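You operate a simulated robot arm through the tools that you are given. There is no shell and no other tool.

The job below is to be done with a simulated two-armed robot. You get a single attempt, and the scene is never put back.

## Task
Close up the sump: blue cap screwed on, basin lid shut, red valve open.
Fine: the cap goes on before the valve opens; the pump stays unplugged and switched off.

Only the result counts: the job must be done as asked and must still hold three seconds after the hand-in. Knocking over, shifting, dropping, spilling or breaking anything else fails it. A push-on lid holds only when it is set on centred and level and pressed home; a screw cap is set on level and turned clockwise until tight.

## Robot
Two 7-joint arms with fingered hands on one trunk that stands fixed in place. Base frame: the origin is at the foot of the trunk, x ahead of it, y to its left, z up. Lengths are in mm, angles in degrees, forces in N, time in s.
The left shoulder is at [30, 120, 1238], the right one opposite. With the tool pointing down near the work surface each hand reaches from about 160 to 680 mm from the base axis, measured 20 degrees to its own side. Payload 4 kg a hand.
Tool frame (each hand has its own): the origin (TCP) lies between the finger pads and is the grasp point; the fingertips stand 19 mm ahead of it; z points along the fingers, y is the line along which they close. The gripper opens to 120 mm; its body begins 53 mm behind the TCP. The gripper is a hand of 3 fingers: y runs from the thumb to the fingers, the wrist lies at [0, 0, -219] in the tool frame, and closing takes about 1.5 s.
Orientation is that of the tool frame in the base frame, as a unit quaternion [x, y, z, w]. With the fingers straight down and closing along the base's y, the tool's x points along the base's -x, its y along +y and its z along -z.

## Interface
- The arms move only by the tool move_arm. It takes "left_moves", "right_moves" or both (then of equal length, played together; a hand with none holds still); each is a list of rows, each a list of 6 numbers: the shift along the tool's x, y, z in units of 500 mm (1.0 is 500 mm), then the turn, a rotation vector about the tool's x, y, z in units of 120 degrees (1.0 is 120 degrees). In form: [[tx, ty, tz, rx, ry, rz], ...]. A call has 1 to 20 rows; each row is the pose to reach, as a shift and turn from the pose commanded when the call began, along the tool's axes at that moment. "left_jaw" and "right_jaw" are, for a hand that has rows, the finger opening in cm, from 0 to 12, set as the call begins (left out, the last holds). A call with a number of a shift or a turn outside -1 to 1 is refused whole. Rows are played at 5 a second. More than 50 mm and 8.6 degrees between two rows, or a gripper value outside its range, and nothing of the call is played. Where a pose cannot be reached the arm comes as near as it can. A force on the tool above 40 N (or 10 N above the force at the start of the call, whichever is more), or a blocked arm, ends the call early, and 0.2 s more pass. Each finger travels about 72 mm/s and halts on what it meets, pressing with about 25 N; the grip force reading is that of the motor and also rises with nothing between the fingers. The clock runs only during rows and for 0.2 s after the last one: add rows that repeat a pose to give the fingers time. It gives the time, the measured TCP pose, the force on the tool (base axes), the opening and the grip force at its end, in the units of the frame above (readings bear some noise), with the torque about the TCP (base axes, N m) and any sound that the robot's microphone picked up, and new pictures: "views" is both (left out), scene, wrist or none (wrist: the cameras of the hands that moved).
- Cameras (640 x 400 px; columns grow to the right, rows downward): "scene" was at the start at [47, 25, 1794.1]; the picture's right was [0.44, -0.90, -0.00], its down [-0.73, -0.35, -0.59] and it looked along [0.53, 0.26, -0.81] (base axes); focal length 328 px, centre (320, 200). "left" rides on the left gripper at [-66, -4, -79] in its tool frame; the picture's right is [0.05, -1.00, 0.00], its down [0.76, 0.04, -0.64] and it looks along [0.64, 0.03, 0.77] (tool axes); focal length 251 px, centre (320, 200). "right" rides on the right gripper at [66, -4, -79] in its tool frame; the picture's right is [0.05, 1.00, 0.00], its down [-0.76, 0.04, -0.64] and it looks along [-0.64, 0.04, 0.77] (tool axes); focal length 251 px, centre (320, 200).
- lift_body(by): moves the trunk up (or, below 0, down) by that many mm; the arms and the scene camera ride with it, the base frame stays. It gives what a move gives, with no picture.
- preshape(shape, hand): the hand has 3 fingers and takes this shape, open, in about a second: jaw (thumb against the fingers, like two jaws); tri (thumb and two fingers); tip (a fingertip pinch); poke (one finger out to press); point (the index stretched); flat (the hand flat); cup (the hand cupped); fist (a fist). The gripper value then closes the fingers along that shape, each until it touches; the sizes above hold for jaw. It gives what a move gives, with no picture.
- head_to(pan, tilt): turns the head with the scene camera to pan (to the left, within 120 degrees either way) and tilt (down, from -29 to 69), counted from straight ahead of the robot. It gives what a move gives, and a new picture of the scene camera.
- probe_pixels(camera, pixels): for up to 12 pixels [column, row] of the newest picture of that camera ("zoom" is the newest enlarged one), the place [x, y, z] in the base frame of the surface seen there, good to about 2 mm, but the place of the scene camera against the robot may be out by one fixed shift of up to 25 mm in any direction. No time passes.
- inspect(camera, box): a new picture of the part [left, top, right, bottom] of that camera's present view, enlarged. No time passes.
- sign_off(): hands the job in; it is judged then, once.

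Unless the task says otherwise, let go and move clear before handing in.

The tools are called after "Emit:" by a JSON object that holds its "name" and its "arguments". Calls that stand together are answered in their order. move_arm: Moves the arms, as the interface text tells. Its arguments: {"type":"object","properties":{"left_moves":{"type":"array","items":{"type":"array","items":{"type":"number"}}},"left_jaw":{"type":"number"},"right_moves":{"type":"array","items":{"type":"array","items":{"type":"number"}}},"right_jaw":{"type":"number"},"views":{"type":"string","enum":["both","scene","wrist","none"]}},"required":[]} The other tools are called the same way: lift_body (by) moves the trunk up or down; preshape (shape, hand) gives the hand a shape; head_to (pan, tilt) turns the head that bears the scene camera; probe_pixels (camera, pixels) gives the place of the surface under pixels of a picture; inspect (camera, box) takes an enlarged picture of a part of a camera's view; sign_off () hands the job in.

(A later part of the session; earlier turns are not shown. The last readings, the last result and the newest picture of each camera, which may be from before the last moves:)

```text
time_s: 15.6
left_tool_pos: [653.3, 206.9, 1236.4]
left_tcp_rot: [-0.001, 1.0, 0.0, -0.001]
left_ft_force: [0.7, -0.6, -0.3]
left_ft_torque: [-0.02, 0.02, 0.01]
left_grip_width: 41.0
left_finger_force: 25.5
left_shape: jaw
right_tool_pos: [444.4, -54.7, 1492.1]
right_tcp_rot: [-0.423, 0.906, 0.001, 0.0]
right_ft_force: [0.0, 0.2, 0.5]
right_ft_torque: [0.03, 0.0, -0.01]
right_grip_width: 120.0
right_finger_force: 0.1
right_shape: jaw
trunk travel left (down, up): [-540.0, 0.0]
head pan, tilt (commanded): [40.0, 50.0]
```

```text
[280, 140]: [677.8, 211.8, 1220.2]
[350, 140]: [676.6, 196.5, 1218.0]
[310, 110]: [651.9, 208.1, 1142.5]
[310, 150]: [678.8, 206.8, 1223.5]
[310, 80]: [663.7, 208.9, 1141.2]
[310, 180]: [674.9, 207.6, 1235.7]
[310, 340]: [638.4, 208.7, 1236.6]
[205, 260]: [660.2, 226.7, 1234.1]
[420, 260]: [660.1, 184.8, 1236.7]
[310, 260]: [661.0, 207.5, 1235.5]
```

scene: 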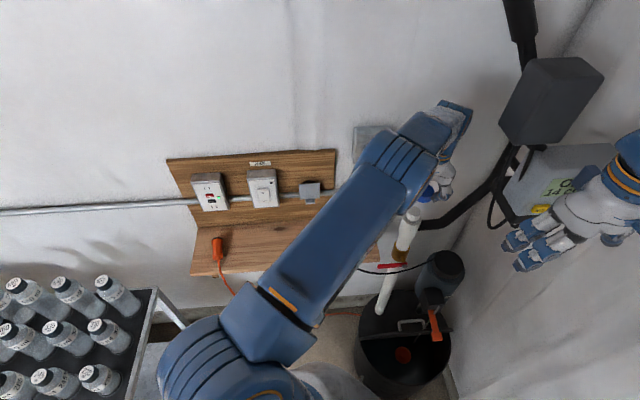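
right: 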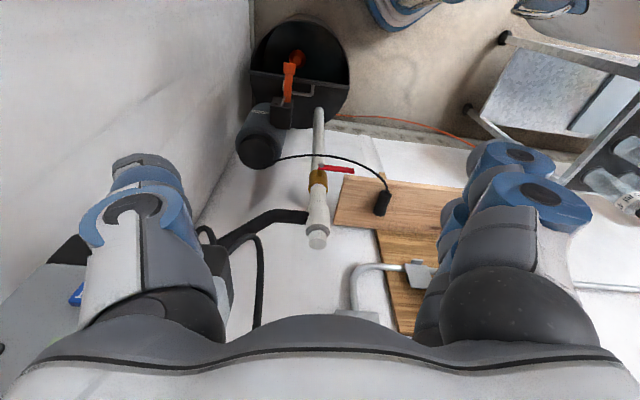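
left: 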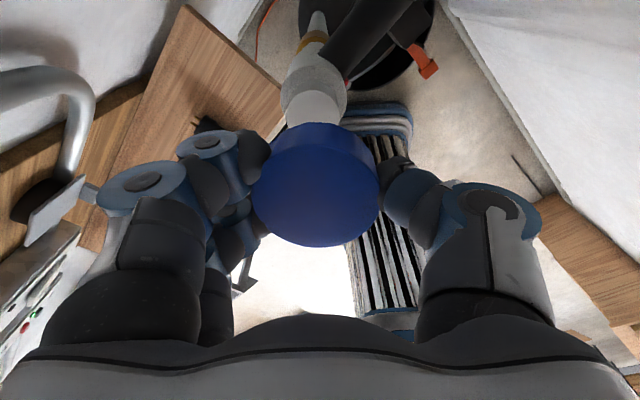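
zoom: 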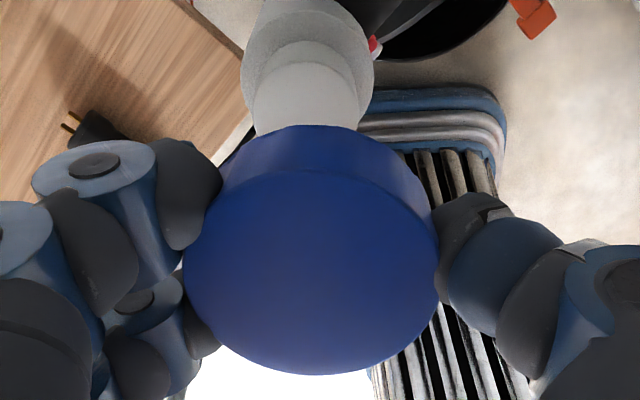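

The cap is 53 mm wide and sits above the neck with only a small offset. I'll lower it to about 8 mm above the neck top so the cameras can compare the two directly.

Emit:
{"name": "move_arm", "arguments": {"left_moves": [[0, 0, 0.03, 0, 0, 0], [0, 0, 0.06, 0, 0, 0], [0, 0, 0.09, 0, 0, 0], [0, 0, 0.11, 0, 0, 0], [0, 0, 0.12, 0, 0, 0], [0, 0, 0.12, 0, 0, 0]], "views": "none"}}

Emit:
{"name": "inspect", "arguments": {"camera": "right", "box": [290, 195, 350, 245]}}

Emit:
{"name": "inspect", "arguments": {"camera": "scene", "box": [400, 175, 460, 235]}}

Emit:
{"name": "inspect", "arguments": {"camera": "left", "box": [230, 60, 410, 260]}}

```text
time_s: 17.0
left_tool_pos: [653.7, 206.9, 1176.8]
left_tcp_rot: [0.0, 1.0, 0.0, 0.0]
left_ft_force: [0.6, -0.8, -0.4]
left_ft_torque: [0.01, 0.0, -0.03]
left_grip_width: 40.8
left_finger_force: 24.9
left_shape: jaw
right_tool_pos: [444.9, -54.2, 1491.4]
right_tcp_rot: [-0.422, 0.906, 0.001, 0.0]
right_ft_force: [-0.5, -0.7, -0.4]
right_ft_torque: [0.0, -0.01, 0.02]
right_grip_width: 119.8
right_finger_force: 0.1
right_shape: jaw
trunk travel left (down, up): [-540.0, 0.0]
head pan, tilt (commanded): [40.0, 50.0]
```

```text
8.00 times, centred on (320, 220) of right
```

zoom: 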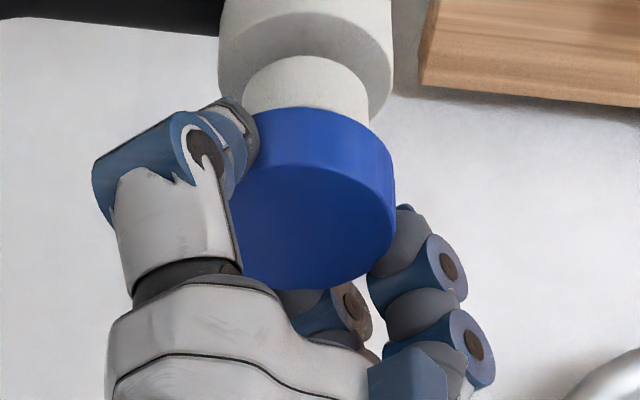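

```text
6.67 times, centred on (430, 205) of scene
```

zoom: 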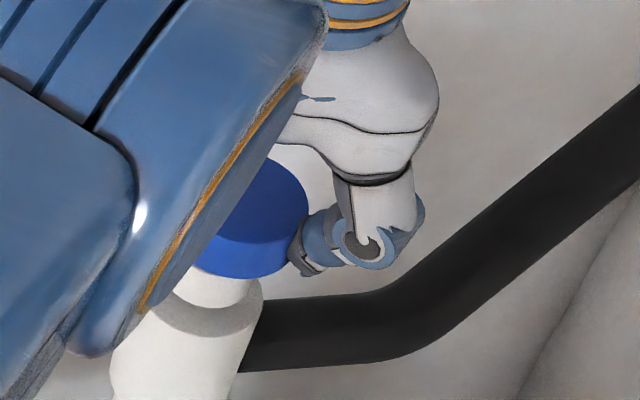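

```text
2.00 times, centred on (320, 160) of left
```

zoom: 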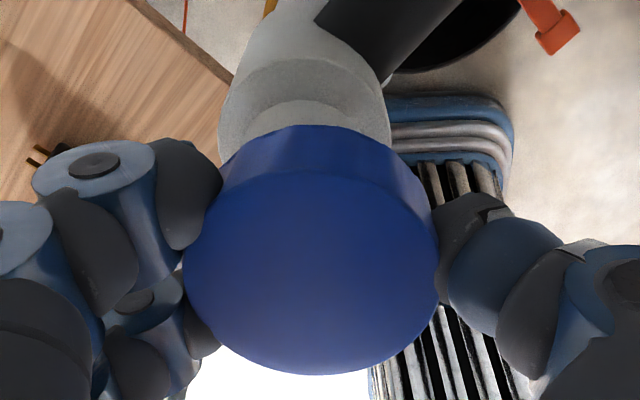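

The right camera shows the cap about 2.7 mm left of the neck axis (cap right edge 394, neck centre 307), and the left camera shows the neck about 3 mm toward +y. I'll shift (−1.2, +2.8) mm and look again.

Emit:
{"name": "move_arm", "arguments": {"left_moves": [[0.0012, 0.003, 0, 0, 0, 0], [0.0024, 0.0056, 0, 0, 0, 0], [0.0024, 0.0056, 0, 0, 0, 0], [0.0024, 0.0056, 0, 0, 0, 0]], "views": "none"}}

Emit:
{"name": "inspect", "arguments": {"camera": "right", "box": [300, 200, 345, 235]}}

Emit:
{"name": "probe_pixels", "arguments": {"camera": "zoom", "pixels": [[320, 200], [200, 200], [440, 200], [320, 120], [320, 60]]}}

Emit:
{"name": "inspect", "arguments": {"camera": "left", "box": [240, 90, 380, 180]}}

Emit:
{"name": "inspect", "arguments": {"camera": "scene", "box": [400, 190, 440, 225]}}

```text
time_s: 18.0
left_tool_pos: [651.6, 209.3, 1175.7]
left_tcp_rot: [0.0, 1.0, 0.0, 0.0]
left_ft_force: [-0.8, -0.2, -0.2]
left_ft_torque: [0.01, 0.0, 0.0]
left_grip_width: 40.8
left_finger_force: 25.1
left_shape: jaw
right_tool_pos: [444.4, -55.3, 1493.3]
right_tcp_rot: [-0.423, 0.906, 0.0, 0.0]
right_ft_force: [0.2, 0.0, 0.3]
right_ft_torque: [0.01, -0.04, 0.03]
right_grip_width: 120.0
right_finger_force: 0.1
right_shape: jaw
trunk travel left (down, up): [-540.0, 0.0]
head pan, tilt (commanded): [40.0, 50.0]
```

```text
11.43 times, centred on (322, 218) of right
```

zoom: 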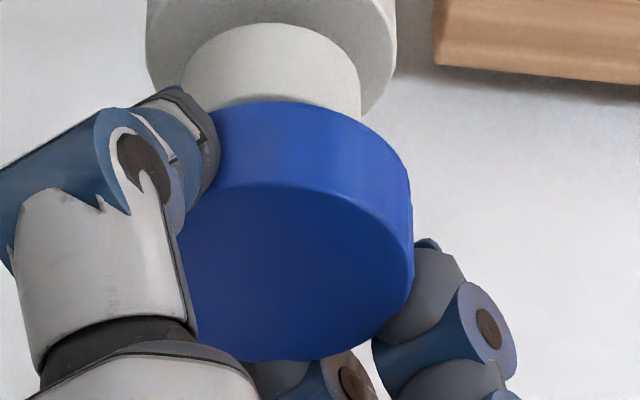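

```text
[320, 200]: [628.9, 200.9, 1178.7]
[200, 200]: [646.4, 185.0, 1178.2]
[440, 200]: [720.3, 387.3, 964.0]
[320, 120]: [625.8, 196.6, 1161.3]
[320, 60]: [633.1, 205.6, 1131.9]
```

```text
4.44 times, centred on (310, 135) of left
```

zoom: 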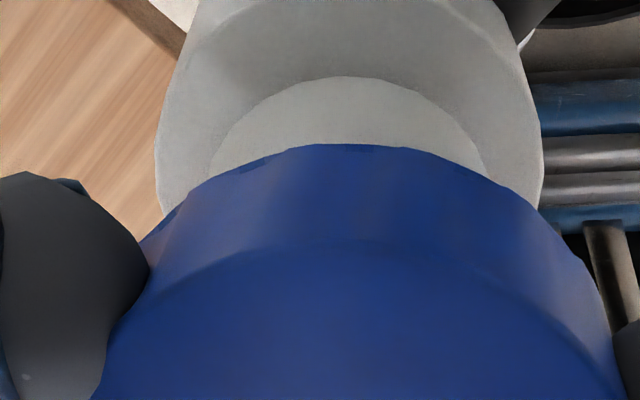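

```text
11.43 times, centred on (420, 208) of scene
```

zoom: 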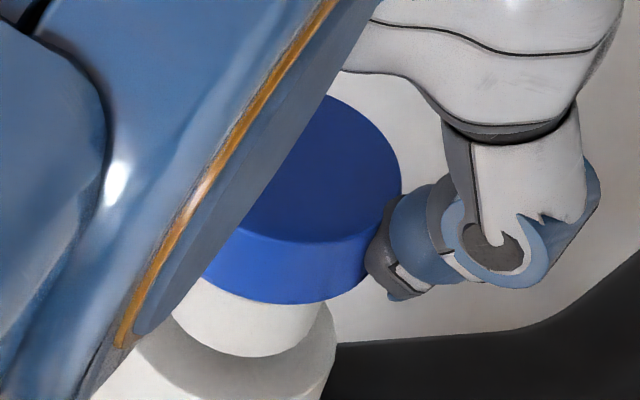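

Cap and neck now line up within about 0.5 mm in the right camera (centres 273 and 270) and the left camera. I'll lower slowly and watch for contact force.

Emit:
{"name": "move_arm", "arguments": {"left_moves": [[0, 0, 0.006, 0, 0, 0], [0, 0, 0.01, 0, 0, 0], [0, 0, 0.014, 0, 0, 0], [0, 0, 0.017, 0, 0, 0], [0, 0, 0.02, 0, 0, 0], [0, 0, 0.022, 0, 0, 0], [0, 0, 0.022, 0, 0, 0]], "views": "none"}}

Emit:
{"name": "inspect", "arguments": {"camera": "right", "box": [300, 200, 345, 235]}}

```text
time_s: 19.6
left_tool_pos: [651.3, 210.0, 1166.1]
left_tcp_rot: [-0.001, 1.0, 0.0, 0.0]
left_ft_force: [0.1, 0.6, 1.7]
left_ft_torque: [-0.01, 0.0, 0.02]
left_grip_width: 40.7
left_finger_force: 25.0
left_shape: jaw
right_tool_pos: [445.3, -54.4, 1491.9]
right_tcp_rot: [-0.423, 0.906, 0.0, 0.0]
right_ft_force: [0.5, 0.3, 0.4]
right_ft_torque: [-0.02, -0.03, 0.05]
right_grip_width: 120.0
right_finger_force: 0.1
right_shape: jaw
trunk travel left (down, up): [-540.0, 0.0]
head pan, tilt (commanded): [40.0, 50.0]
```

```text
11.43 times, centred on (322, 218) of right
```

zoom: 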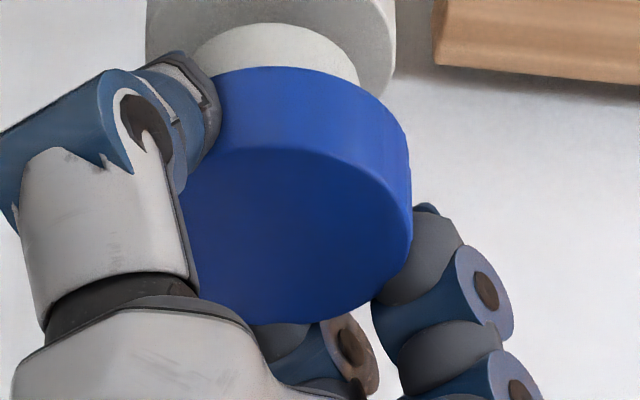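

Force in z is still only 1.7 N at TCP z 1166. I'll continue down in millimetre steps until there is clear contact.

Emit:
{"name": "move_arm", "arguments": {"left_moves": [[0, 0, 0.002, 0, 0, 0], [0, 0, 0.004, 0, 0, 0], [0, 0, 0.006, 0, 0, 0], [0, 0, 0.008, 0, 0, 0], [0, 0, 0.008, 0, 0, 0]], "views": "none"}}

```text
time_s: 20.8
left_tool_pos: [651.2, 210.6, 1163.6]
left_tcp_rot: [-0.001, 1.0, -0.001, 0.0]
left_ft_force: [0.3, 2.2, 15.7]
left_ft_torque: [0.32, -0.11, 0.05]
left_grip_width: 41.2
left_finger_force: 25.2
left_shape: jaw
right_tool_pos: [443.2, -54.0, 1491.9]
right_tcp_rot: [-0.423, 0.906, 0.0, 0.0]
right_ft_force: [-0.2, -0.1, -0.1]
right_ft_torque: [0.02, -0.02, 0.0]
right_grip_width: 120.0
right_finger_force: 0.0
right_shape: jaw
trunk travel left (down, up): [-540.0, 0.0]
head pan, tilt (commanded): [40.0, 50.0]
```

Contact: 15.7 N upward at TCP z 1163.6, so the cap rests on the neck's rim. I'll turn it clockwise 60° with that light push and see whether the thread catches.

Emit:
{"name": "move_arm", "arguments": {"left_moves": [[0, 0, 0, 0, 0, 0.06], [0, 0, 0, 0, 0, 0.12], [0, 0, 0, 0, 0, 0.18], [0, 0, 0, 0, 0, 0.24], [0, 0, 0, 0, 0, 0.3], [0, 0, 0, 0, 0, 0.36], [0, 0, 0, 0, 0, 0.42], [0, 0, 0, 0, 0, 0.48], [0, 0, 0, 0, 0, 0.5]], "views": "none"}}

Emit:
{"name": "inspect", "arguments": {"camera": "right", "box": [300, 195, 345, 235]}}

```text
time_s: 22.8
left_tool_pos: [650.4, 211.1, 1161.0]
left_tcp_rot: [0.5, 0.866, 0.0, 0.001]
left_ft_force: [0.0, -0.3, 0.0]
left_ft_torque: [-0.04, 0.0, -0.02]
left_grip_width: 40.4
left_finger_force: 25.2
left_shape: jaw
right_tool_pos: [444.9, -53.7, 1492.4]
right_tcp_rot: [-0.423, 0.906, 0.0, 0.0]
right_ft_force: [0.2, -0.1, 0.8]
right_ft_torque: [0.01, 0.0, 0.0]
right_grip_width: 119.7
right_finger_force: 0.1
right_shape: jaw
trunk travel left (down, up): [-540.0, 0.0]
head pan, tilt (commanded): [40.0, 50.0]
```

```text
10.00 times, centred on (322, 215) of right
```

zoom: 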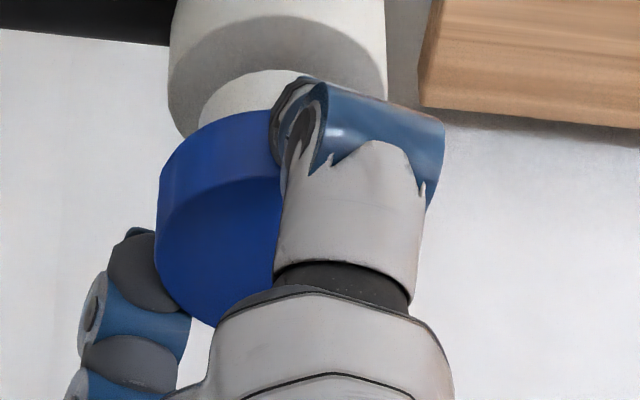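

The force fell to zero and the cap went down 2.6 mm while turning, so it found its seat or its thread. I'll press down 2 mm more without turning to see whether it holds like a thread.

Emit:
{"name": "move_arm", "arguments": {"left_moves": [[0, 0, 0.002, 0, 0, 0], [0, 0, 0.004, 0, 0, 0], [0, 0, 0.005, 0, 0, 0], [0, 0, 0.005, 0, 0, 0]], "views": "none"}}

```text
time_s: 23.8
left_tool_pos: [652.0, 210.2, 1160.2]
left_tcp_rot: [0.5, 0.866, 0.0, -0.001]
left_ft_force: [-0.4, 0.7, 0.0]
left_ft_torque: [0.01, -0.01, 0.02]
left_grip_width: 40.3
left_finger_force: 25.1
left_shape: jaw
right_tool_pos: [445.1, -54.8, 1491.9]
right_tcp_rot: [-0.422, 0.906, 0.0, 0.0]
right_ft_force: [-0.5, -0.2, 0.6]
right_ft_torque: [-0.02, 0.01, 0.01]
right_grip_width: 119.8
right_finger_force: 0.0
right_shape: jaw
trunk travel left (down, up): [-540.0, 0.0]
head pan, tilt (commanded): [40.0, 50.0]
```

Emit:
{"name": "inspect", "arguments": {"camera": "left", "box": [230, 60, 410, 260]}}

Emit:
{"name": "probe_pixels", "arguments": {"camera": "zoom", "pixels": [[310, 180], [310, 260], [310, 340], [205, 260], [420, 260], [310, 155], [310, 140]]}}

Emit:
{"name": "inspect", "arguments": {"camera": "right", "box": [300, 195, 345, 235]}}

Emit:
{"name": "probe_pixels", "arguments": {"camera": "zoom", "pixels": [[220, 160], [220, 120], [230, 240], [200, 250], [240, 100], [250, 80]]}}

```text
2.00 times, centred on (320, 160) of left
```

zoom: 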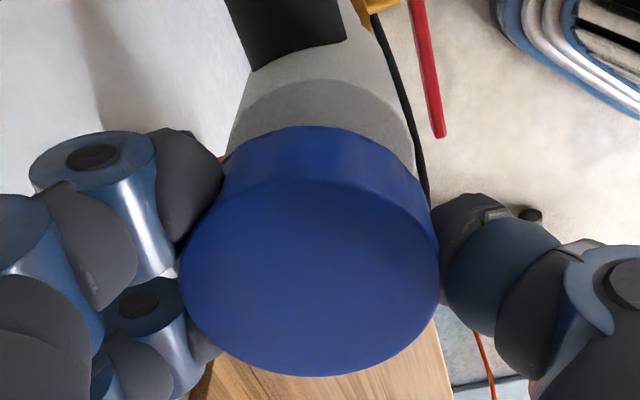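

```text
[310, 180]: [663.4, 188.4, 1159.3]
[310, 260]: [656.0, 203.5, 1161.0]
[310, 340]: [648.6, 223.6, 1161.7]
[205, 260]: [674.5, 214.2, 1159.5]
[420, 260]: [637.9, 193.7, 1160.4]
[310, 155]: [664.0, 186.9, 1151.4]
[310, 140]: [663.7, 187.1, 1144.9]
```

```text
10.00 times, centred on (322, 215) of right
```

zoom: 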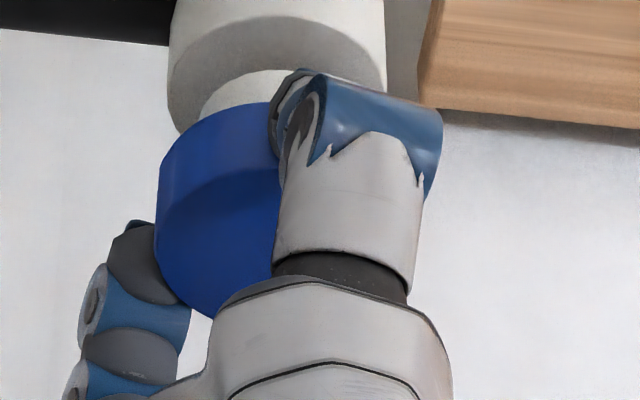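

```text
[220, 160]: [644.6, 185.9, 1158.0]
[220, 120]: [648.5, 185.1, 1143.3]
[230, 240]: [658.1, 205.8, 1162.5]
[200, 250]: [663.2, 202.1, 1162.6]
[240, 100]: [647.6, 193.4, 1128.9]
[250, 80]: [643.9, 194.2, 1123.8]
```

Readings suggest the cap has slipped 3–5 mm over the neck (cap top now about 1160.5, still level). I'll press down another 4 mm to find whether it's free to slide or held by the thread.

Emit:
{"name": "move_arm", "arguments": {"left_moves": [[0, 0, 0.002, 0, 0, 0], [0, 0, 0.004, 0, 0, 0], [0, 0, 0.006, 0, 0, 0], [0, 0, 0.008, 0, 0, 0], [0, 0, 0.008, 0, 0, 0], [0, 0, 0.008, 0, 0, 0]], "views": "none"}}

```text
time_s: 25.2
left_tool_pos: [650.0, 209.6, 1155.3]
left_tcp_rot: [0.501, 0.866, 0.0, 0.001]
left_ft_force: [0.1, 0.7, -0.6]
left_ft_torque: [0.0, -0.01, -0.02]
left_grip_width: 40.2
left_finger_force: 25.1
left_shape: jaw
right_tool_pos: [444.0, -54.4, 1492.4]
right_tcp_rot: [-0.423, 0.906, 0.0, 0.0]
right_ft_force: [0.8, 0.0, -0.7]
right_ft_torque: [0.03, 0.0, -0.02]
right_grip_width: 119.8
right_finger_force: 0.2
right_shape: jaw
trunk travel left (down, up): [-540.0, 0.0]
head pan, tilt (commanded): [40.0, 50.0]
```

It slid down to 1155.3 with no force at all, so the cap is going freely over the neck. I'll keep lowering in small steps until it bears on something.

Emit:
{"name": "move_arm", "arguments": {"left_moves": [[0, 0, 0.003, 0, 0, 0], [0, 0, 0.006, 0, 0, 0], [0, 0, 0.009, 0, 0, 0], [0, 0, 0.012, 0, 0, 0], [0, 0, 0.015, 0, 0, 0], [0, 0, 0.018, 0, 0, 0], [0, 0, 0.018, 0, 0, 0]], "views": "none"}}

Emit:
{"name": "inspect", "arguments": {"camera": "right", "box": [300, 195, 345, 235]}}

Emit:
{"name": "inspect", "arguments": {"camera": "left", "box": [230, 60, 410, 260]}}

```text
time_s: 26.8
left_tool_pos: [650.0, 210.4, 1147.5]
left_tcp_rot: [0.499, 0.866, 0.0, 0.0]
left_ft_force: [-2.9, -1.4, 7.1]
left_ft_torque: [0.06, -0.06, 0.0]
left_grip_width: 39.9
left_finger_force: 25.1
left_shape: jaw
right_tool_pos: [443.2, -55.4, 1492.4]
right_tcp_rot: [-0.423, 0.906, 0.001, 0.0]
right_ft_force: [-0.4, 0.0, 0.4]
right_ft_torque: [-0.02, 0.03, 0.03]
right_grip_width: 119.8
right_finger_force: 0.2
right_shape: jaw
trunk travel left (down, up): [-540.0, 0.0]
head pan, tilt (commanded): [40.0, 50.0]
```

```text
10.00 times, centred on (322, 215) of right
```

zoom: 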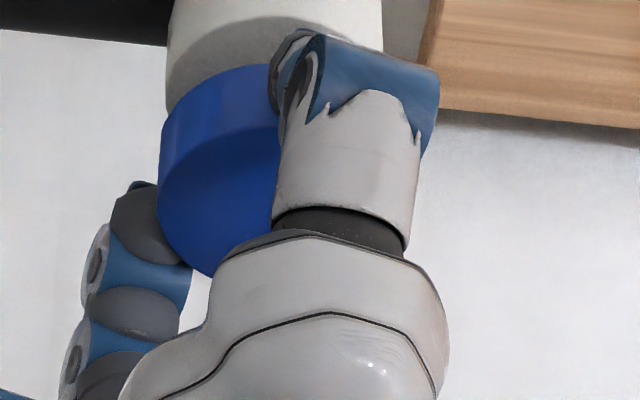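

```text
2.00 times, centred on (320, 160) of left
```

zoom: 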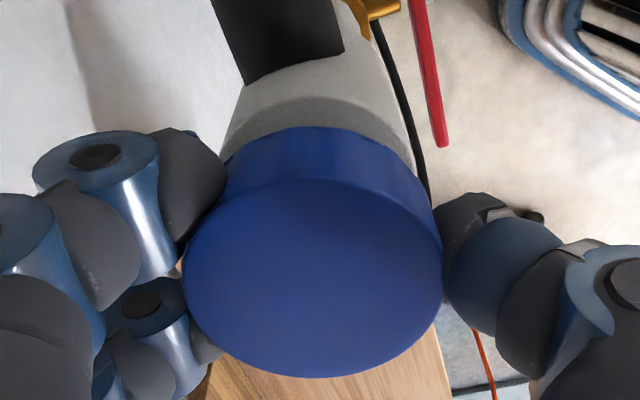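

It now bears with 7 N at TCP z 1147.5, so the cap's inside top has met the neck or its thread. I'll turn it clockwise 60° and watch height and torque.

Emit:
{"name": "move_arm", "arguments": {"left_moves": [[0, 0, 0, 0, 0, 0.06], [0, 0, 0, 0, 0, 0.12], [0, 0, 0, 0, 0, 0.18], [0, 0, 0, 0, 0, 0.24], [0, 0, 0, 0, 0, 0.3], [0, 0, 0, 0, 0, 0.36], [0, 0, 0, 0, 0, 0.42], [0, 0, 0, 0, 0, 0.48], [0, 0, 0, 0, 0, 0.5]], "views": "none"}}

Emit:
{"name": "inspect", "arguments": {"camera": "right", "box": [300, 195, 345, 235]}}

```text
time_s: 28.8
left_tool_pos: [648.5, 210.0, 1146.7]
left_tcp_rot: [0.866, 0.5, 0.0, 0.0]
left_ft_force: [-9.7, 1.4, 4.3]
left_ft_torque: [0.04, 0.05, 0.04]
left_grip_width: 40.1
left_finger_force: 25.7
left_shape: jaw
right_tool_pos: [442.3, -54.3, 1492.4]
right_tcp_rot: [-0.423, 0.906, -0.001, 0.001]
right_ft_force: [0.2, 0.6, 0.5]
right_ft_torque: [-0.01, 0.03, 0.03]
right_grip_width: 119.7
right_finger_force: 0.0
right_shape: jaw
trunk travel left (down, up): [-540.0, 0.0]
head pan, tilt (commanded): [40.0, 50.0]
```

```text
10.00 times, centred on (322, 215) of right
```

zoom: 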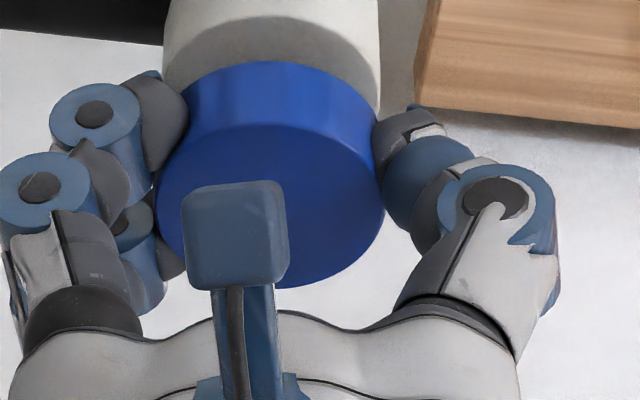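

The cap turns easily (torque about 0.04 N m), but a −9.7 N side force shows the grip is slightly off-centre. I'll turn another 60° with a small centring correction and a slight downward feed.

Emit:
{"name": "move_arm", "arguments": {"left_moves": [[-0.0008, -0.0015, 0.0, 0, 0, 0.06], [-0.0005, -0.0018, 0.0002, 0, 0, 0.12], [0.0, -0.0018, 0.0004, 0, 0, 0.18], [0.0004, -0.0017, 0.0006, 0, 0, 0.24], [0.0008, -0.0015, 0.0008, 0, 0, 0.3], [0.001, -0.0013, 0.001, 0, 0, 0.36], [0.0013, -0.0011, 0.0012, 0, 0, 0.42], [0.0016, -0.001, 0.0014, 0, 0, 0.48], [0.0017, -0.0009, 0.0016, 0, 0, 0.5]], "views": "none"}}

Emit:
{"name": "inspect", "arguments": {"camera": "right", "box": [300, 195, 345, 235]}}

```text
time_s: 30.8
left_tool_pos: [648.2, 213.3, 1146.7]
left_tcp_rot: [1.0, 0.0, 0.0, 0.0]
left_ft_force: [-9.9, 7.9, 1.6]
left_ft_torque: [0.03, 0.07, 0.05]
left_grip_width: 40.0
left_finger_force: 24.8
left_shape: jaw
right_tool_pos: [442.7, -53.7, 1492.6]
right_tcp_rot: [-0.423, 0.906, 0.0, 0.0]
right_ft_force: [-0.3, 0.0, -0.2]
right_ft_torque: [-0.02, 0.0, 0.0]
right_grip_width: 119.9
right_finger_force: 0.1
right_shape: jaw
trunk travel left (down, up): [-540.0, 0.0]
head pan, tilt (commanded): [40.0, 50.0]
```

```text
10.00 times, centred on (322, 215) of right
```

zoom: 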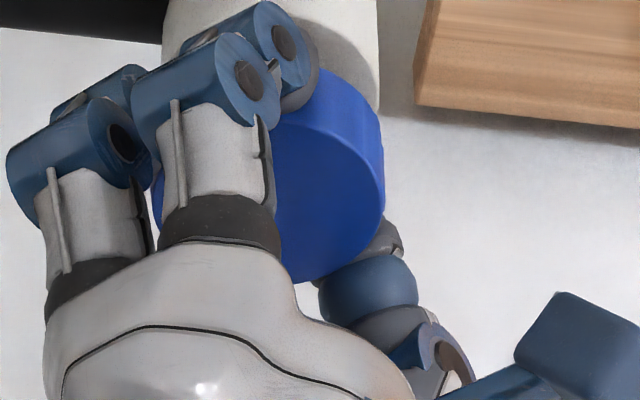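

The side force is now (−9.9, +7.9) N with the cap seated; the arm's compliance is about 2.6 N/mm, so I'll shift the command by (−3.7, +2.9) mm to centre before turning on.

Emit:
{"name": "move_arm", "arguments": {"left_moves": [[-0.004, -0.003, 0, 0, 0, 0], [-0.0074, -0.0058, 0, 0, 0, 0], [-0.0074, -0.0058, 0, 0, 0, 0], [-0.0074, -0.0058, 0, 0, 0, 0]], "views": "wrist"}}

```text
time_s: 31.8
left_tool_pos: [649.2, 213.5, 1147.1]
left_tcp_rot: [1.0, 0.0, 0.0, 0.0]
left_ft_force: [1.7, -1.2, 3.1]
left_ft_torque: [-0.07, 0.01, -0.05]
left_grip_width: 39.8
left_finger_force: 25.0
left_shape: jaw
right_tool_pos: [444.0, -55.7, 1492.2]
right_tcp_rot: [-0.423, 0.906, -0.001, 0.0]
right_ft_force: [-0.2, -0.3, 0.0]
right_ft_torque: [0.0, -0.01, -0.02]
right_grip_width: 120.1
right_finger_force: 0.0
right_shape: jaw
trunk travel left (down, up): [-540.0, 0.0]
head pan, tilt (commanded): [40.0, 50.0]
```

left: 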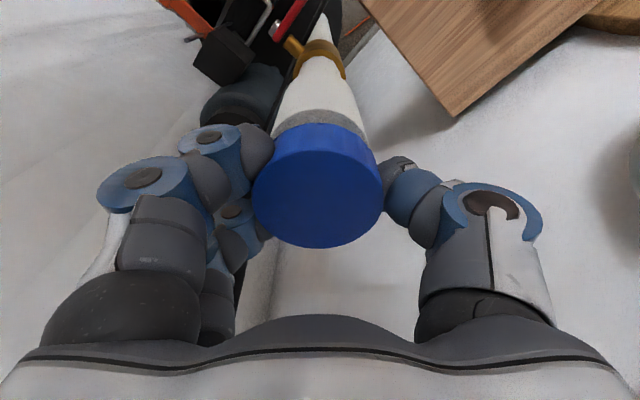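

Side forces are down to about 1–2 N and the cap is centred. I'll turn another 60° clockwise with the centring built in and see whether the wrist still reaches.

Emit:
{"name": "move_arm", "arguments": {"left_moves": [[0.0002, -0.0005, 0.0004, 0, 0, 0.06], [0.0005, -0.001, 0.0008, 0, 0, 0.12], [0.0009, -0.0015, 0.001, 0, 0, 0.18], [0.0013, -0.002, 0.001, 0, 0, 0.24], [0.0018, -0.0024, 0.001, 0, 0, 0.3], [0.0024, -0.0028, 0.001, 0, 0, 0.36], [0.003, -0.003, 0.001, 0, 0, 0.42], [0.0035, -0.0031, 0.001, 0, 0, 0.48], [0.0037, -0.0032, 0.001, 0, 0, 0.5]], "views": "none"}}

Emit:
{"name": "inspect", "arguments": {"camera": "right", "box": [300, 195, 345, 235]}}

```text
time_s: 33.8
left_tool_pos: [650.2, 215.9, 1145.3]
left_tcp_rot: [0.866, -0.501, 0.001, 0.0]
left_ft_force: [4.9, -2.0, 6.3]
left_ft_torque: [-0.06, 0.09, 0.04]
left_grip_width: 40.1
left_finger_force: 25.0
left_shape: jaw
right_tool_pos: [444.0, -54.3, 1491.9]
right_tcp_rot: [-0.423, 0.906, 0.001, 0.0]
right_ft_force: [-1.2, -0.7, -0.4]
right_ft_torque: [0.0, -0.02, 0.0]
right_grip_width: 119.9
right_finger_force: 0.2
right_shape: jaw
trunk travel left (down, up): [-540.0, 0.0]
head pan, tilt (commanded): [40.0, 50.0]
```

```text
10.00 times, centred on (322, 215) of right
```

zoom: 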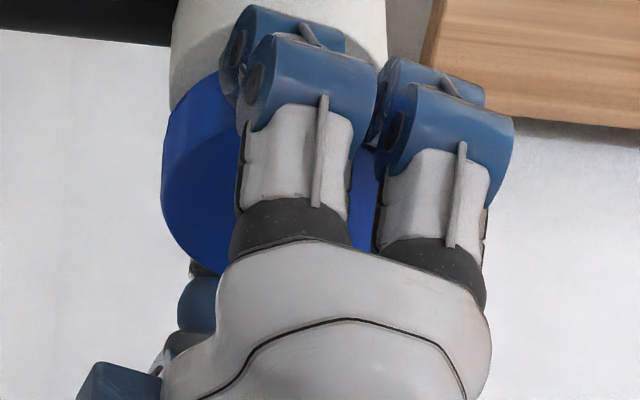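

The wrist reached 240° without trouble; side force is modest (4.9, −2.0) and the cap keeps turning with low torque. I'll go another 60° with stronger centring.

Emit:
{"name": "move_arm", "arguments": {"left_moves": [[0.0025, -0.0025, 0.0, 0, 0, 0.06], [0.0035, -0.0033, 0.0, 0, 0, 0.12], [0.004, -0.004, 0.0002, 0, 0, 0.18], [0.0045, -0.0045, 0.0004, 0, 0, 0.24], [0.0052, -0.005, 0.0006, 0, 0, 0.3], [0.006, -0.0055, 0.0008, 0, 0, 0.36], [0.0068, -0.006, 0.001, 0, 0, 0.42], [0.0074, -0.0063, 0.001, 0, 0, 0.48], [0.0078, -0.0065, 0.001, 0, 0, 0.5]], "views": "none"}}

Emit:
{"name": "inspect", "arguments": {"camera": "right", "box": [300, 195, 345, 235]}}

```text
time_s: 35.4
left_tool_pos: [645.3, 213.2, 1140.6]
left_tcp_rot: [-0.644, 0.765, -0.01, 0.014]
left_ft_force: [16.2, -2.3, 4.9]
left_ft_torque: [0.04, -0.13, -0.03]
left_grip_width: 41.7
left_finger_force: 26.0
left_shape: jaw
left hand out of reach, approached as far as the arm can: row 5, 6, 7, 8
right_tool_pos: [448.2, -55.8, 1492.0]
right_tcp_rot: [-0.423, 0.906, 0.001, -0.002]
right_ft_force: [-0.7, -0.6, -0.3]
right_ft_torque: [-0.05, 0.0, 0.02]
right_grip_width: 119.6
right_finger_force: 0.1
right_shape: jaw
trunk travel left (down, up): [-540.0, 0.0]
head pan, tilt (commanded): [40.0, 50.0]
stopped in row 8 (left hand): the force on the tool passed its limit at 44 N (the readings are from after the stop); the commanded pose is now the measured one
```

```text
10.00 times, centred on (322, 215) of right
```

zoom: 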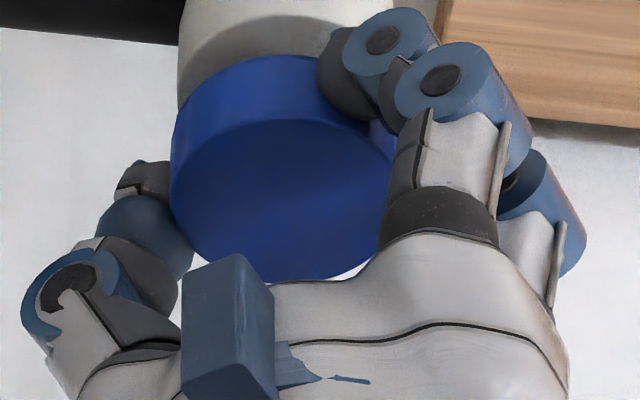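

The left wrist hit its limit near 280° and built up side force; the cap still sits on the neck in the right camera (285,170). I'll open the fingers in place to release that stress and look.

Emit:
{"name": "move_arm", "arguments": {"left_moves": [[0, 0, 0, 0, 0, 0], [0, 0, 0, 0, 0, 0], [0, 0, 0, 0, 0, 0], [0, 0, 0, 0, 0, 0]], "left_jaw": 7.5}}

Emit:
{"name": "inspect", "arguments": {"camera": "right", "box": [300, 195, 345, 235]}}

Emit:
{"name": "inspect", "arguments": {"camera": "left", "box": [230, 60, 410, 260]}}

```text
time_s: 36.4
left_tool_pos: [640.5, 213.7, 1138.8]
left_tcp_rot: [-0.643, 0.766, -0.006, 0.011]
left_ft_force: [-0.2, -0.2, -0.2]
left_ft_torque: [0.04, -0.02, 0.0]
left_grip_width: 74.3
left_finger_force: 0.1
left_shape: jaw
right_tool_pos: [444.9, -55.9, 1491.8]
right_tcp_rot: [-0.423, 0.906, 0.0, 0.0]
right_ft_force: [-0.2, 0.3, -1.2]
right_ft_torque: [0.0, 0.0, 0.02]
right_grip_width: 120.2
right_finger_force: 0.0
right_shape: jaw
trunk travel left (down, up): [-540.0, 0.0]
head pan, tilt (commanded): [40.0, 50.0]
```

scene: 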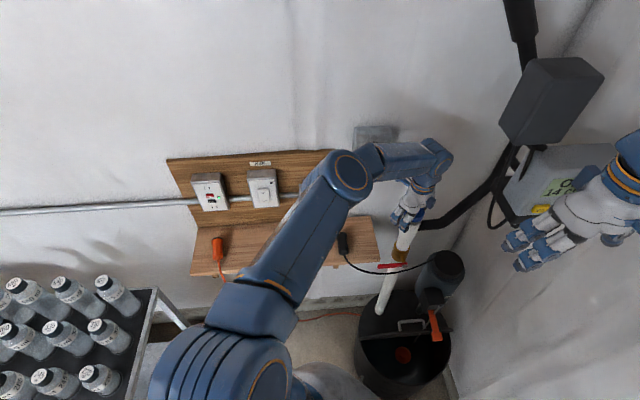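
left: 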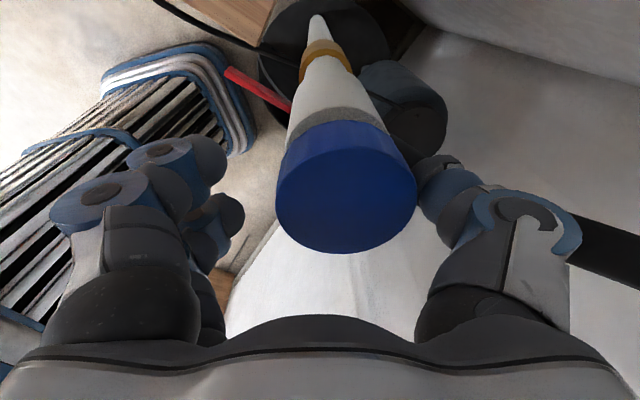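

```text
10.00 times, centred on (322, 215) of right
```

zoom: 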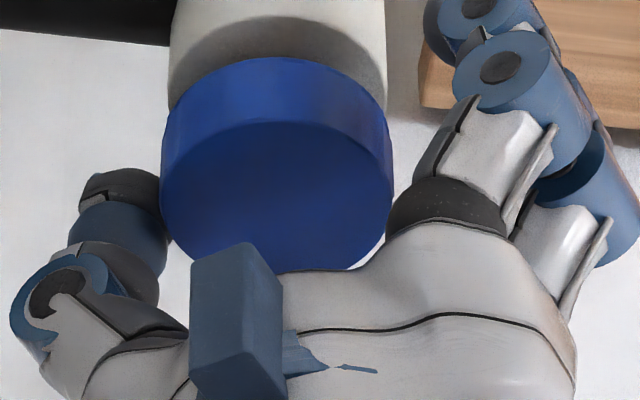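

```text
2.00 times, centred on (320, 160) of left
```

zoom: 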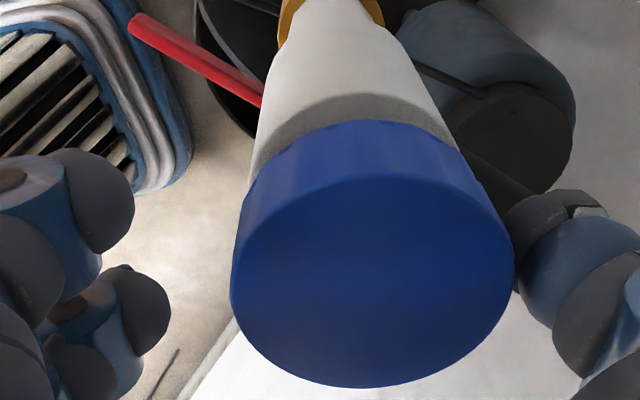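

The cap is free and looks level on the neck, but it sits about 11 mm toward the thumb. I'll shift the hand to centre the cap between the fingers, then rise 55 mm to regrasp.

Emit:
{"name": "move_arm", "arguments": {"left_moves": [[0, -0.008, 0, 0, 0, 0], [0, -0.016, 0, 0, 0, 0], [0, -0.022, 0, 0, 0, 0], [0, -0.022, -0.02, 0, 0, 0], [0, -0.022, -0.05, 0, 0, 0], [0, -0.022, -0.08, 0, 0, 0], [0, -0.022, -0.11, 0, 0, 0], [0, -0.022, -0.13, 0, 0, 0], [0, -0.022, -0.13, 0, 0, 0]], "left_jaw": 8}}

Emit:
{"name": "inspect", "arguments": {"camera": "right", "box": [290, 185, 350, 240]}}

Emit:
{"name": "inspect", "arguments": {"camera": "left", "box": [230, 60, 410, 260]}}

```text
time_s: 38.4
left_tool_pos: [651.1, 209.5, 1204.0]
left_tcp_rot: [-0.642, 0.766, -0.007, 0.012]
left_ft_force: [0.7, -0.3, -0.3]
left_ft_torque: [-0.01, 0.0, -0.01]
left_grip_width: 79.6
left_finger_force: 0.1
left_shape: jaw
right_tool_pos: [445.0, -53.0, 1492.3]
right_tcp_rot: [-0.422, 0.907, 0.0, 0.0]
right_ft_force: [-0.8, 0.0, -0.2]
right_ft_torque: [0.0, 0.0, 0.0]
right_grip_width: 120.0
right_finger_force: 0.0
right_shape: jaw
trunk travel left (down, up): [-540.0, 0.0]
head pan, tilt (commanded): [40.0, 50.0]
```

scene: 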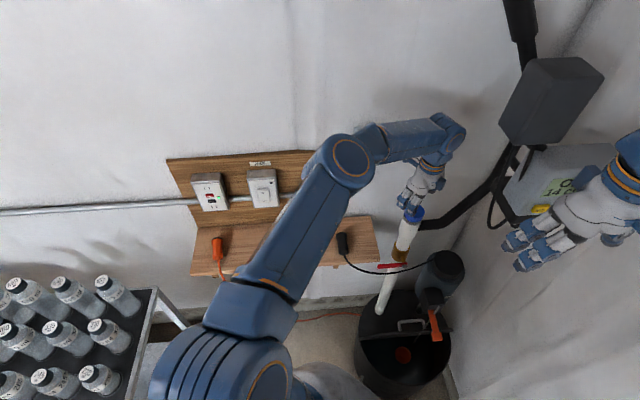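
left: 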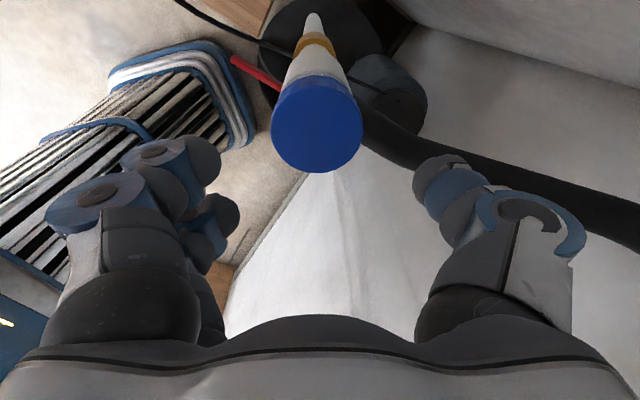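

```text
7.27 times, centred on (320, 212) of right
```

zoom: 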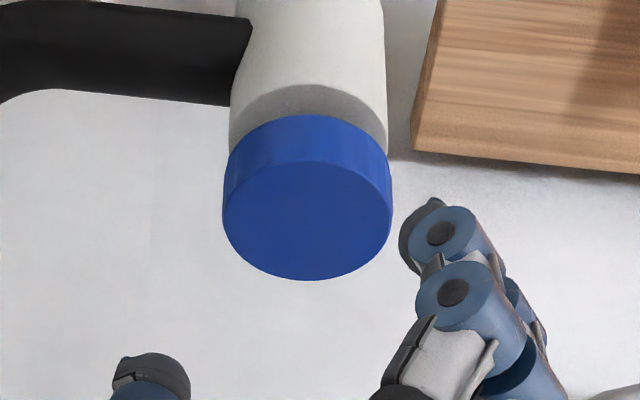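

```text
2.00 times, centred on (320, 160) of left
```

zoom: 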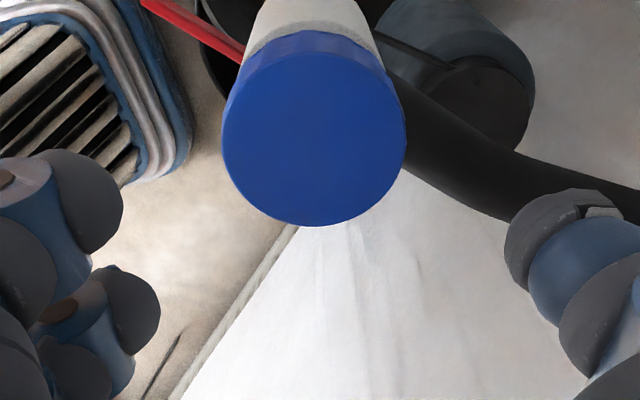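

The cap stands level on the neck, fully visible in both hand cameras. I'll measure its centre and height accurately now.

Emit:
{"name": "probe_pixels", "arguments": {"camera": "zoom", "pixels": [[315, 140], [230, 140], [400, 140], [315, 60], [315, 220], [255, 80], [375, 80], [255, 195], [375, 195], [315, 42], [290, 42], [340, 42]]}}

Emit:
{"name": "inspect", "arguments": {"camera": "right", "box": [300, 195, 345, 230]}}

Emit:
{"name": "probe_pixels", "arguments": {"camera": "zoom", "pixels": [[280, 220], [150, 220], [400, 220], [280, 150], [280, 300], [200, 170], [360, 170], [200, 280], [360, 280], [280, 100], [200, 100], [360, 100]]}}

```text
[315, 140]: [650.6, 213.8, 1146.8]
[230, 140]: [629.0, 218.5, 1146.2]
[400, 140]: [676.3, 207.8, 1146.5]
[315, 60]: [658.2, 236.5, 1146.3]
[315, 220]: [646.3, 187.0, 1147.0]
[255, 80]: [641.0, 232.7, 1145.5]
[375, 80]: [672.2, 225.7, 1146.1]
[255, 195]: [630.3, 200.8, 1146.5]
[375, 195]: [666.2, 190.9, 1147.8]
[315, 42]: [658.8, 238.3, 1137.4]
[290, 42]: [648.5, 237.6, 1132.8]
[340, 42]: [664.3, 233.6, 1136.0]
```

```text
11.43 times, centred on (322, 212) of right
```

zoom: 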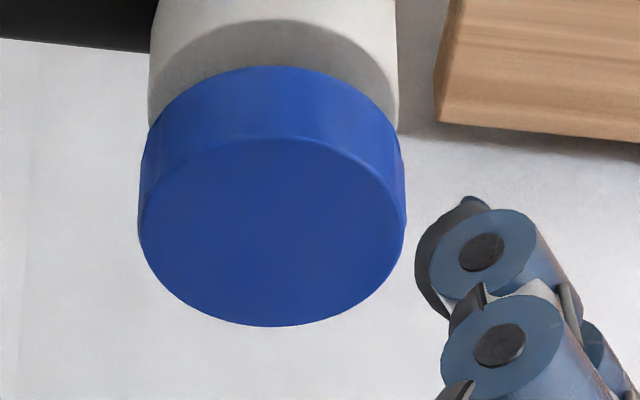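

```text
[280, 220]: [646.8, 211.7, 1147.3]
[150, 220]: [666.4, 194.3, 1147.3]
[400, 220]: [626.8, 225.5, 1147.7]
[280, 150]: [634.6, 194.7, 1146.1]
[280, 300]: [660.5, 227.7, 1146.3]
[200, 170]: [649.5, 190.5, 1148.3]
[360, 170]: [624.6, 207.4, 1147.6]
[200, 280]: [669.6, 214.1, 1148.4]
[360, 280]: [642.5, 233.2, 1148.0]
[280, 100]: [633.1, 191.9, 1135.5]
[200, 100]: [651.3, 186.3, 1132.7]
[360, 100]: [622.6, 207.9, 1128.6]
```

The cap top is level at z 1146.7, centred near (652.4, 212.5), and bottomed on the neck. I'll rotate the open hand back 110° (also removing the 1.6° tilt) to gain turning range for another bite.

Emit:
{"name": "move_arm", "arguments": {"left_moves": [[-0.0009, -0.0006, 0, -0.0009, -0.0006, -0.0655], [0, 0, 0, -0.0018, -0.0013, -0.131], [0, 0, 0, -0.0027, -0.0019, -0.1966], [0, 0, 0, -0.0036, -0.0026, -0.2621], [0, 0, 0, -0.0046, -0.0032, -0.3277], [0, 0, 0, -0.0055, -0.0039, -0.3932], [0, 0, 0, -0.0064, -0.0045, -0.4587], [0, 0, 0, -0.0073, -0.0051, -0.5243], [0, 0, 0, -0.0082, -0.0058, -0.5898], [0, 0, 0, -0.0091, -0.0064, -0.6554], [0, 0, 0, -0.01, -0.0071, -0.7209], [0, 0, 0, -0.0109, -0.0077, -0.7864], [0, 0, 0, -0.0118, -0.0084, -0.852], [0, 0, 0, -0.01275, -0.009, -0.9175], [0, 0, 0, -0.01275, -0.009, -0.9175]], "views": "none"}}

```text
time_s: 41.6
left_tool_pos: [650.7, 211.4, 1204.4]
left_tcp_rot: [0.996, 0.09, -0.001, 0.0]
left_ft_force: [-0.2, 0.0, 0.1]
left_ft_torque: [0.01, 0.02, 0.01]
left_grip_width: 79.6
left_finger_force: 0.0
left_shape: jaw
right_tool_pos: [445.2, -54.7, 1492.6]
right_tcp_rot: [-0.424, 0.906, 0.0, 0.0]
right_ft_force: [0.0, 0.0, 0.1]
right_ft_torque: [0.0, 0.02, -0.01]
right_grip_width: 119.7
right_finger_force: 0.0
right_shape: jaw
trunk travel left (down, up): [-540.0, 0.0]
head pan, tilt (commanded): [40.0, 50.0]
```

The hand is upright again at 170°. I'll rotate back a further 120°, then 60°.

Emit:
{"name": "move_arm", "arguments": {"left_moves": [[0, 0, 0, 0, 0, -0.0667], [0, 0, 0, 0, 0, -0.1333], [0, 0, 0, 0, 0, -0.2], [0, 0, 0, 0, 0, -0.2667], [0, 0, 0, 0, 0, -0.3333], [0, 0, 0, 0, 0, -0.4], [0, 0, 0, 0, 0, -0.4667], [0, 0, 0, 0, 0, -0.5333], [0, 0, 0, 0, 0, -0.6], [0, 0, 0, 0, 0, -0.6667], [0, 0, 0, 0, 0, -0.7333], [0, 0, 0, 0, 0, -0.8], [0, 0, 0, 0, 0, -0.8667], [0, 0, 0, 0, 0, -0.9333], [0, 0, 0, 0, 0, -1.0]], "views": "none"}}

Emit:
{"name": "move_arm", "arguments": {"left_moves": [[0, 0, 0, 0, 0, -0.0667], [0, 0, 0, 0, 0, -0.1333], [0, 0, 0, 0, 0, -0.2], [0, 0, 0, 0, 0, -0.2667], [0, 0, 0, 0, 0, -0.3333], [0, 0, 0, 0, 0, -0.4], [0, 0, 0, 0, 0, -0.4667], [0, 0, 0, 0, 0, -0.5], [0, 0, 0, 0, 0, -0.5]]}}

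Emit:
{"name": "inspect", "arguments": {"camera": "left", "box": [230, 60, 410, 260]}}

```text
time_s: 44.8
left_tool_pos: [651.3, 210.4, 1203.7]
left_tcp_rot: [0.42, 0.907, 0.0, 0.0]
left_ft_force: [-0.3, 0.1, -0.9]
left_ft_torque: [0.01, 0.03, 0.03]
left_grip_width: 79.6
left_finger_force: 0.1
left_shape: jaw
right_tool_pos: [444.5, -55.1, 1491.9]
right_tcp_rot: [-0.423, 0.906, 0.0, 0.0]
right_ft_force: [-0.1, 0.5, -0.4]
right_ft_torque: [-0.04, 0.0, 0.02]
right_grip_width: 119.7
right_finger_force: 0.1
right_shape: jaw
trunk travel left (down, up): [-540.0, 0.0]
head pan, tilt (commanded): [40.0, 50.0]
```

```text
time_s: 46.8
left_tool_pos: [650.8, 211.5, 1205.1]
left_tcp_rot: [-0.089, 0.996, 0.0, -0.001]
left_ft_force: [-0.5, 0.3, 0.7]
left_ft_torque: [-0.03, -0.01, -0.03]
left_grip_width: 79.5
left_finger_force: 0.0
left_shape: jaw
right_tool_pos: [444.9, -54.3, 1491.8]
right_tcp_rot: [-0.422, 0.907, 0.0, 0.0]
right_ft_force: [0.9, -0.3, 0.3]
right_ft_torque: [0.04, 0.03, -0.03]
right_grip_width: 120.1
right_finger_force: 0.1
right_shape: jaw
trunk travel left (down, up): [-540.0, 0.0]
head pan, tilt (commanded): [40.0, 50.0]
```

scene: 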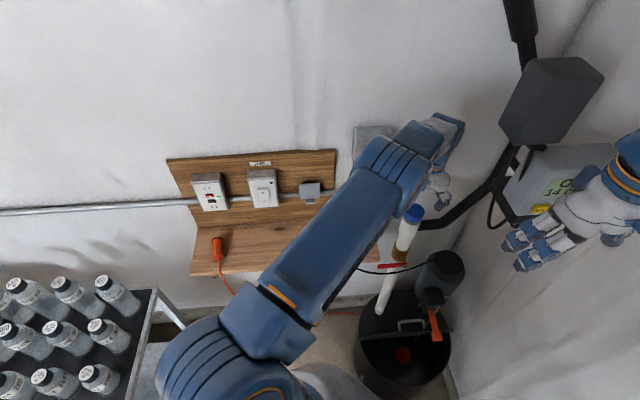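
left: 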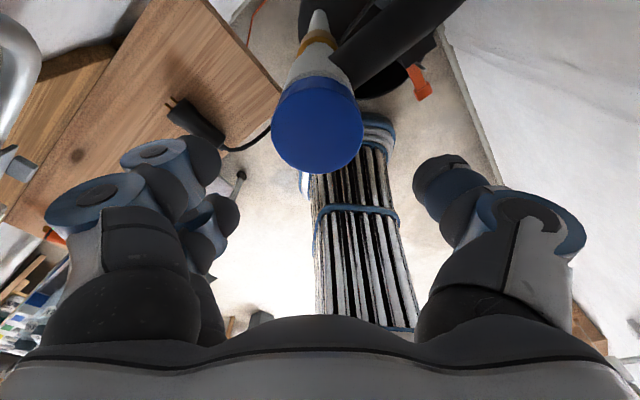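

```text
2.00 times, centred on (320, 160) of left
```

zoom: 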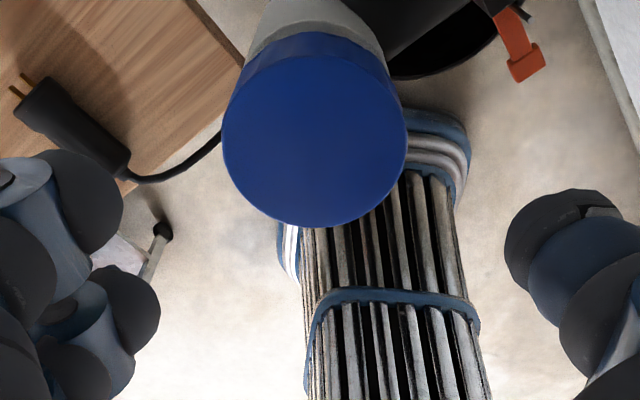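

Reached −10° fine. I'll try another 50° back in free space to learn the lower end of the range.

Emit:
{"name": "move_arm", "arguments": {"left_moves": [[0, 0, 0, 0, 0, -0.0667], [0, 0, 0, 0, 0, -0.1333], [0, 0, 0, 0, 0, -0.2], [0, 0, 0, 0, 0, -0.2667], [0, 0, 0, 0, 0, -0.3333], [0, 0, 0, 0, 0, -0.4], [0, 0, 0, 0, 0, -0.4167], [0, 0, 0, 0, 0, -0.4167]], "views": "wrist"}}

Emit:
{"name": "inspect", "arguments": {"camera": "left", "box": [230, 60, 410, 260]}}

Emit:
{"name": "probe_pixels", "arguments": {"camera": "zoom", "pixels": [[315, 140], [232, 140], [398, 140], [315, 65], [315, 218]]}}

```text
time_s: 48.6
left_tool_pos: [650.9, 210.9, 1204.0]
left_tcp_rot: [-0.501, 0.865, 0.0, -0.001]
left_ft_force: [-0.1, 0.5, 0.5]
left_ft_torque: [-0.03, 0.02, -0.01]
left_grip_width: 79.4
left_finger_force: 0.1
left_shape: jaw
right_tool_pos: [445.0, -54.1, 1492.1]
right_tcp_rot: [-0.423, 0.906, 0.0, 0.0]
right_ft_force: [-0.2, -0.1, 0.4]
right_ft_torque: [0.02, 0.02, 0.02]
right_grip_width: 120.0
right_finger_force: 0.0
right_shape: jaw
trunk travel left (down, up): [-540.0, 0.0]
head pan, tilt (commanded): [40.0, 50.0]
```

left: 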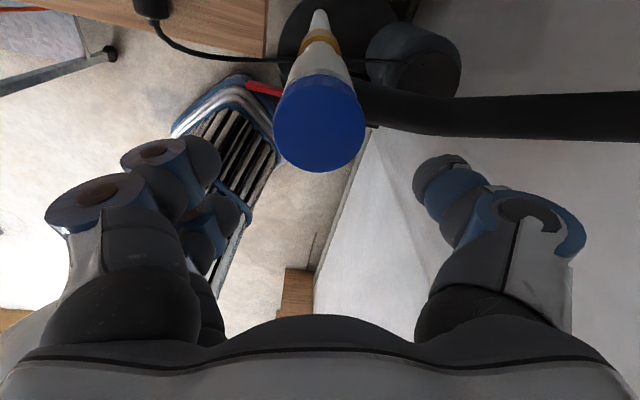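

```text
2.00 times, centred on (320, 160) of left
```

zoom: 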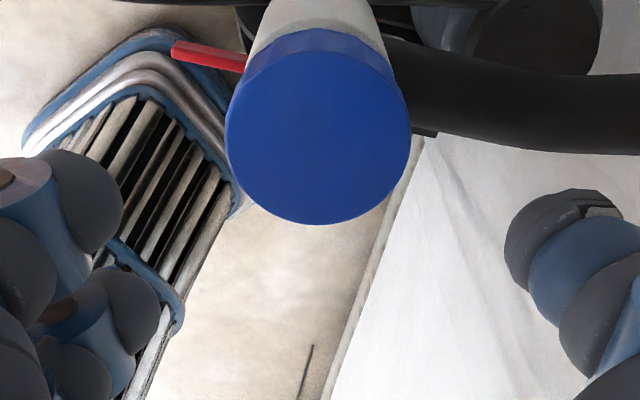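

```text
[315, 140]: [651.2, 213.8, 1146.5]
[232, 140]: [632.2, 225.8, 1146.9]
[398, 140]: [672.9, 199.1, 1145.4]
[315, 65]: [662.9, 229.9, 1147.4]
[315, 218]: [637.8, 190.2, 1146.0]
```

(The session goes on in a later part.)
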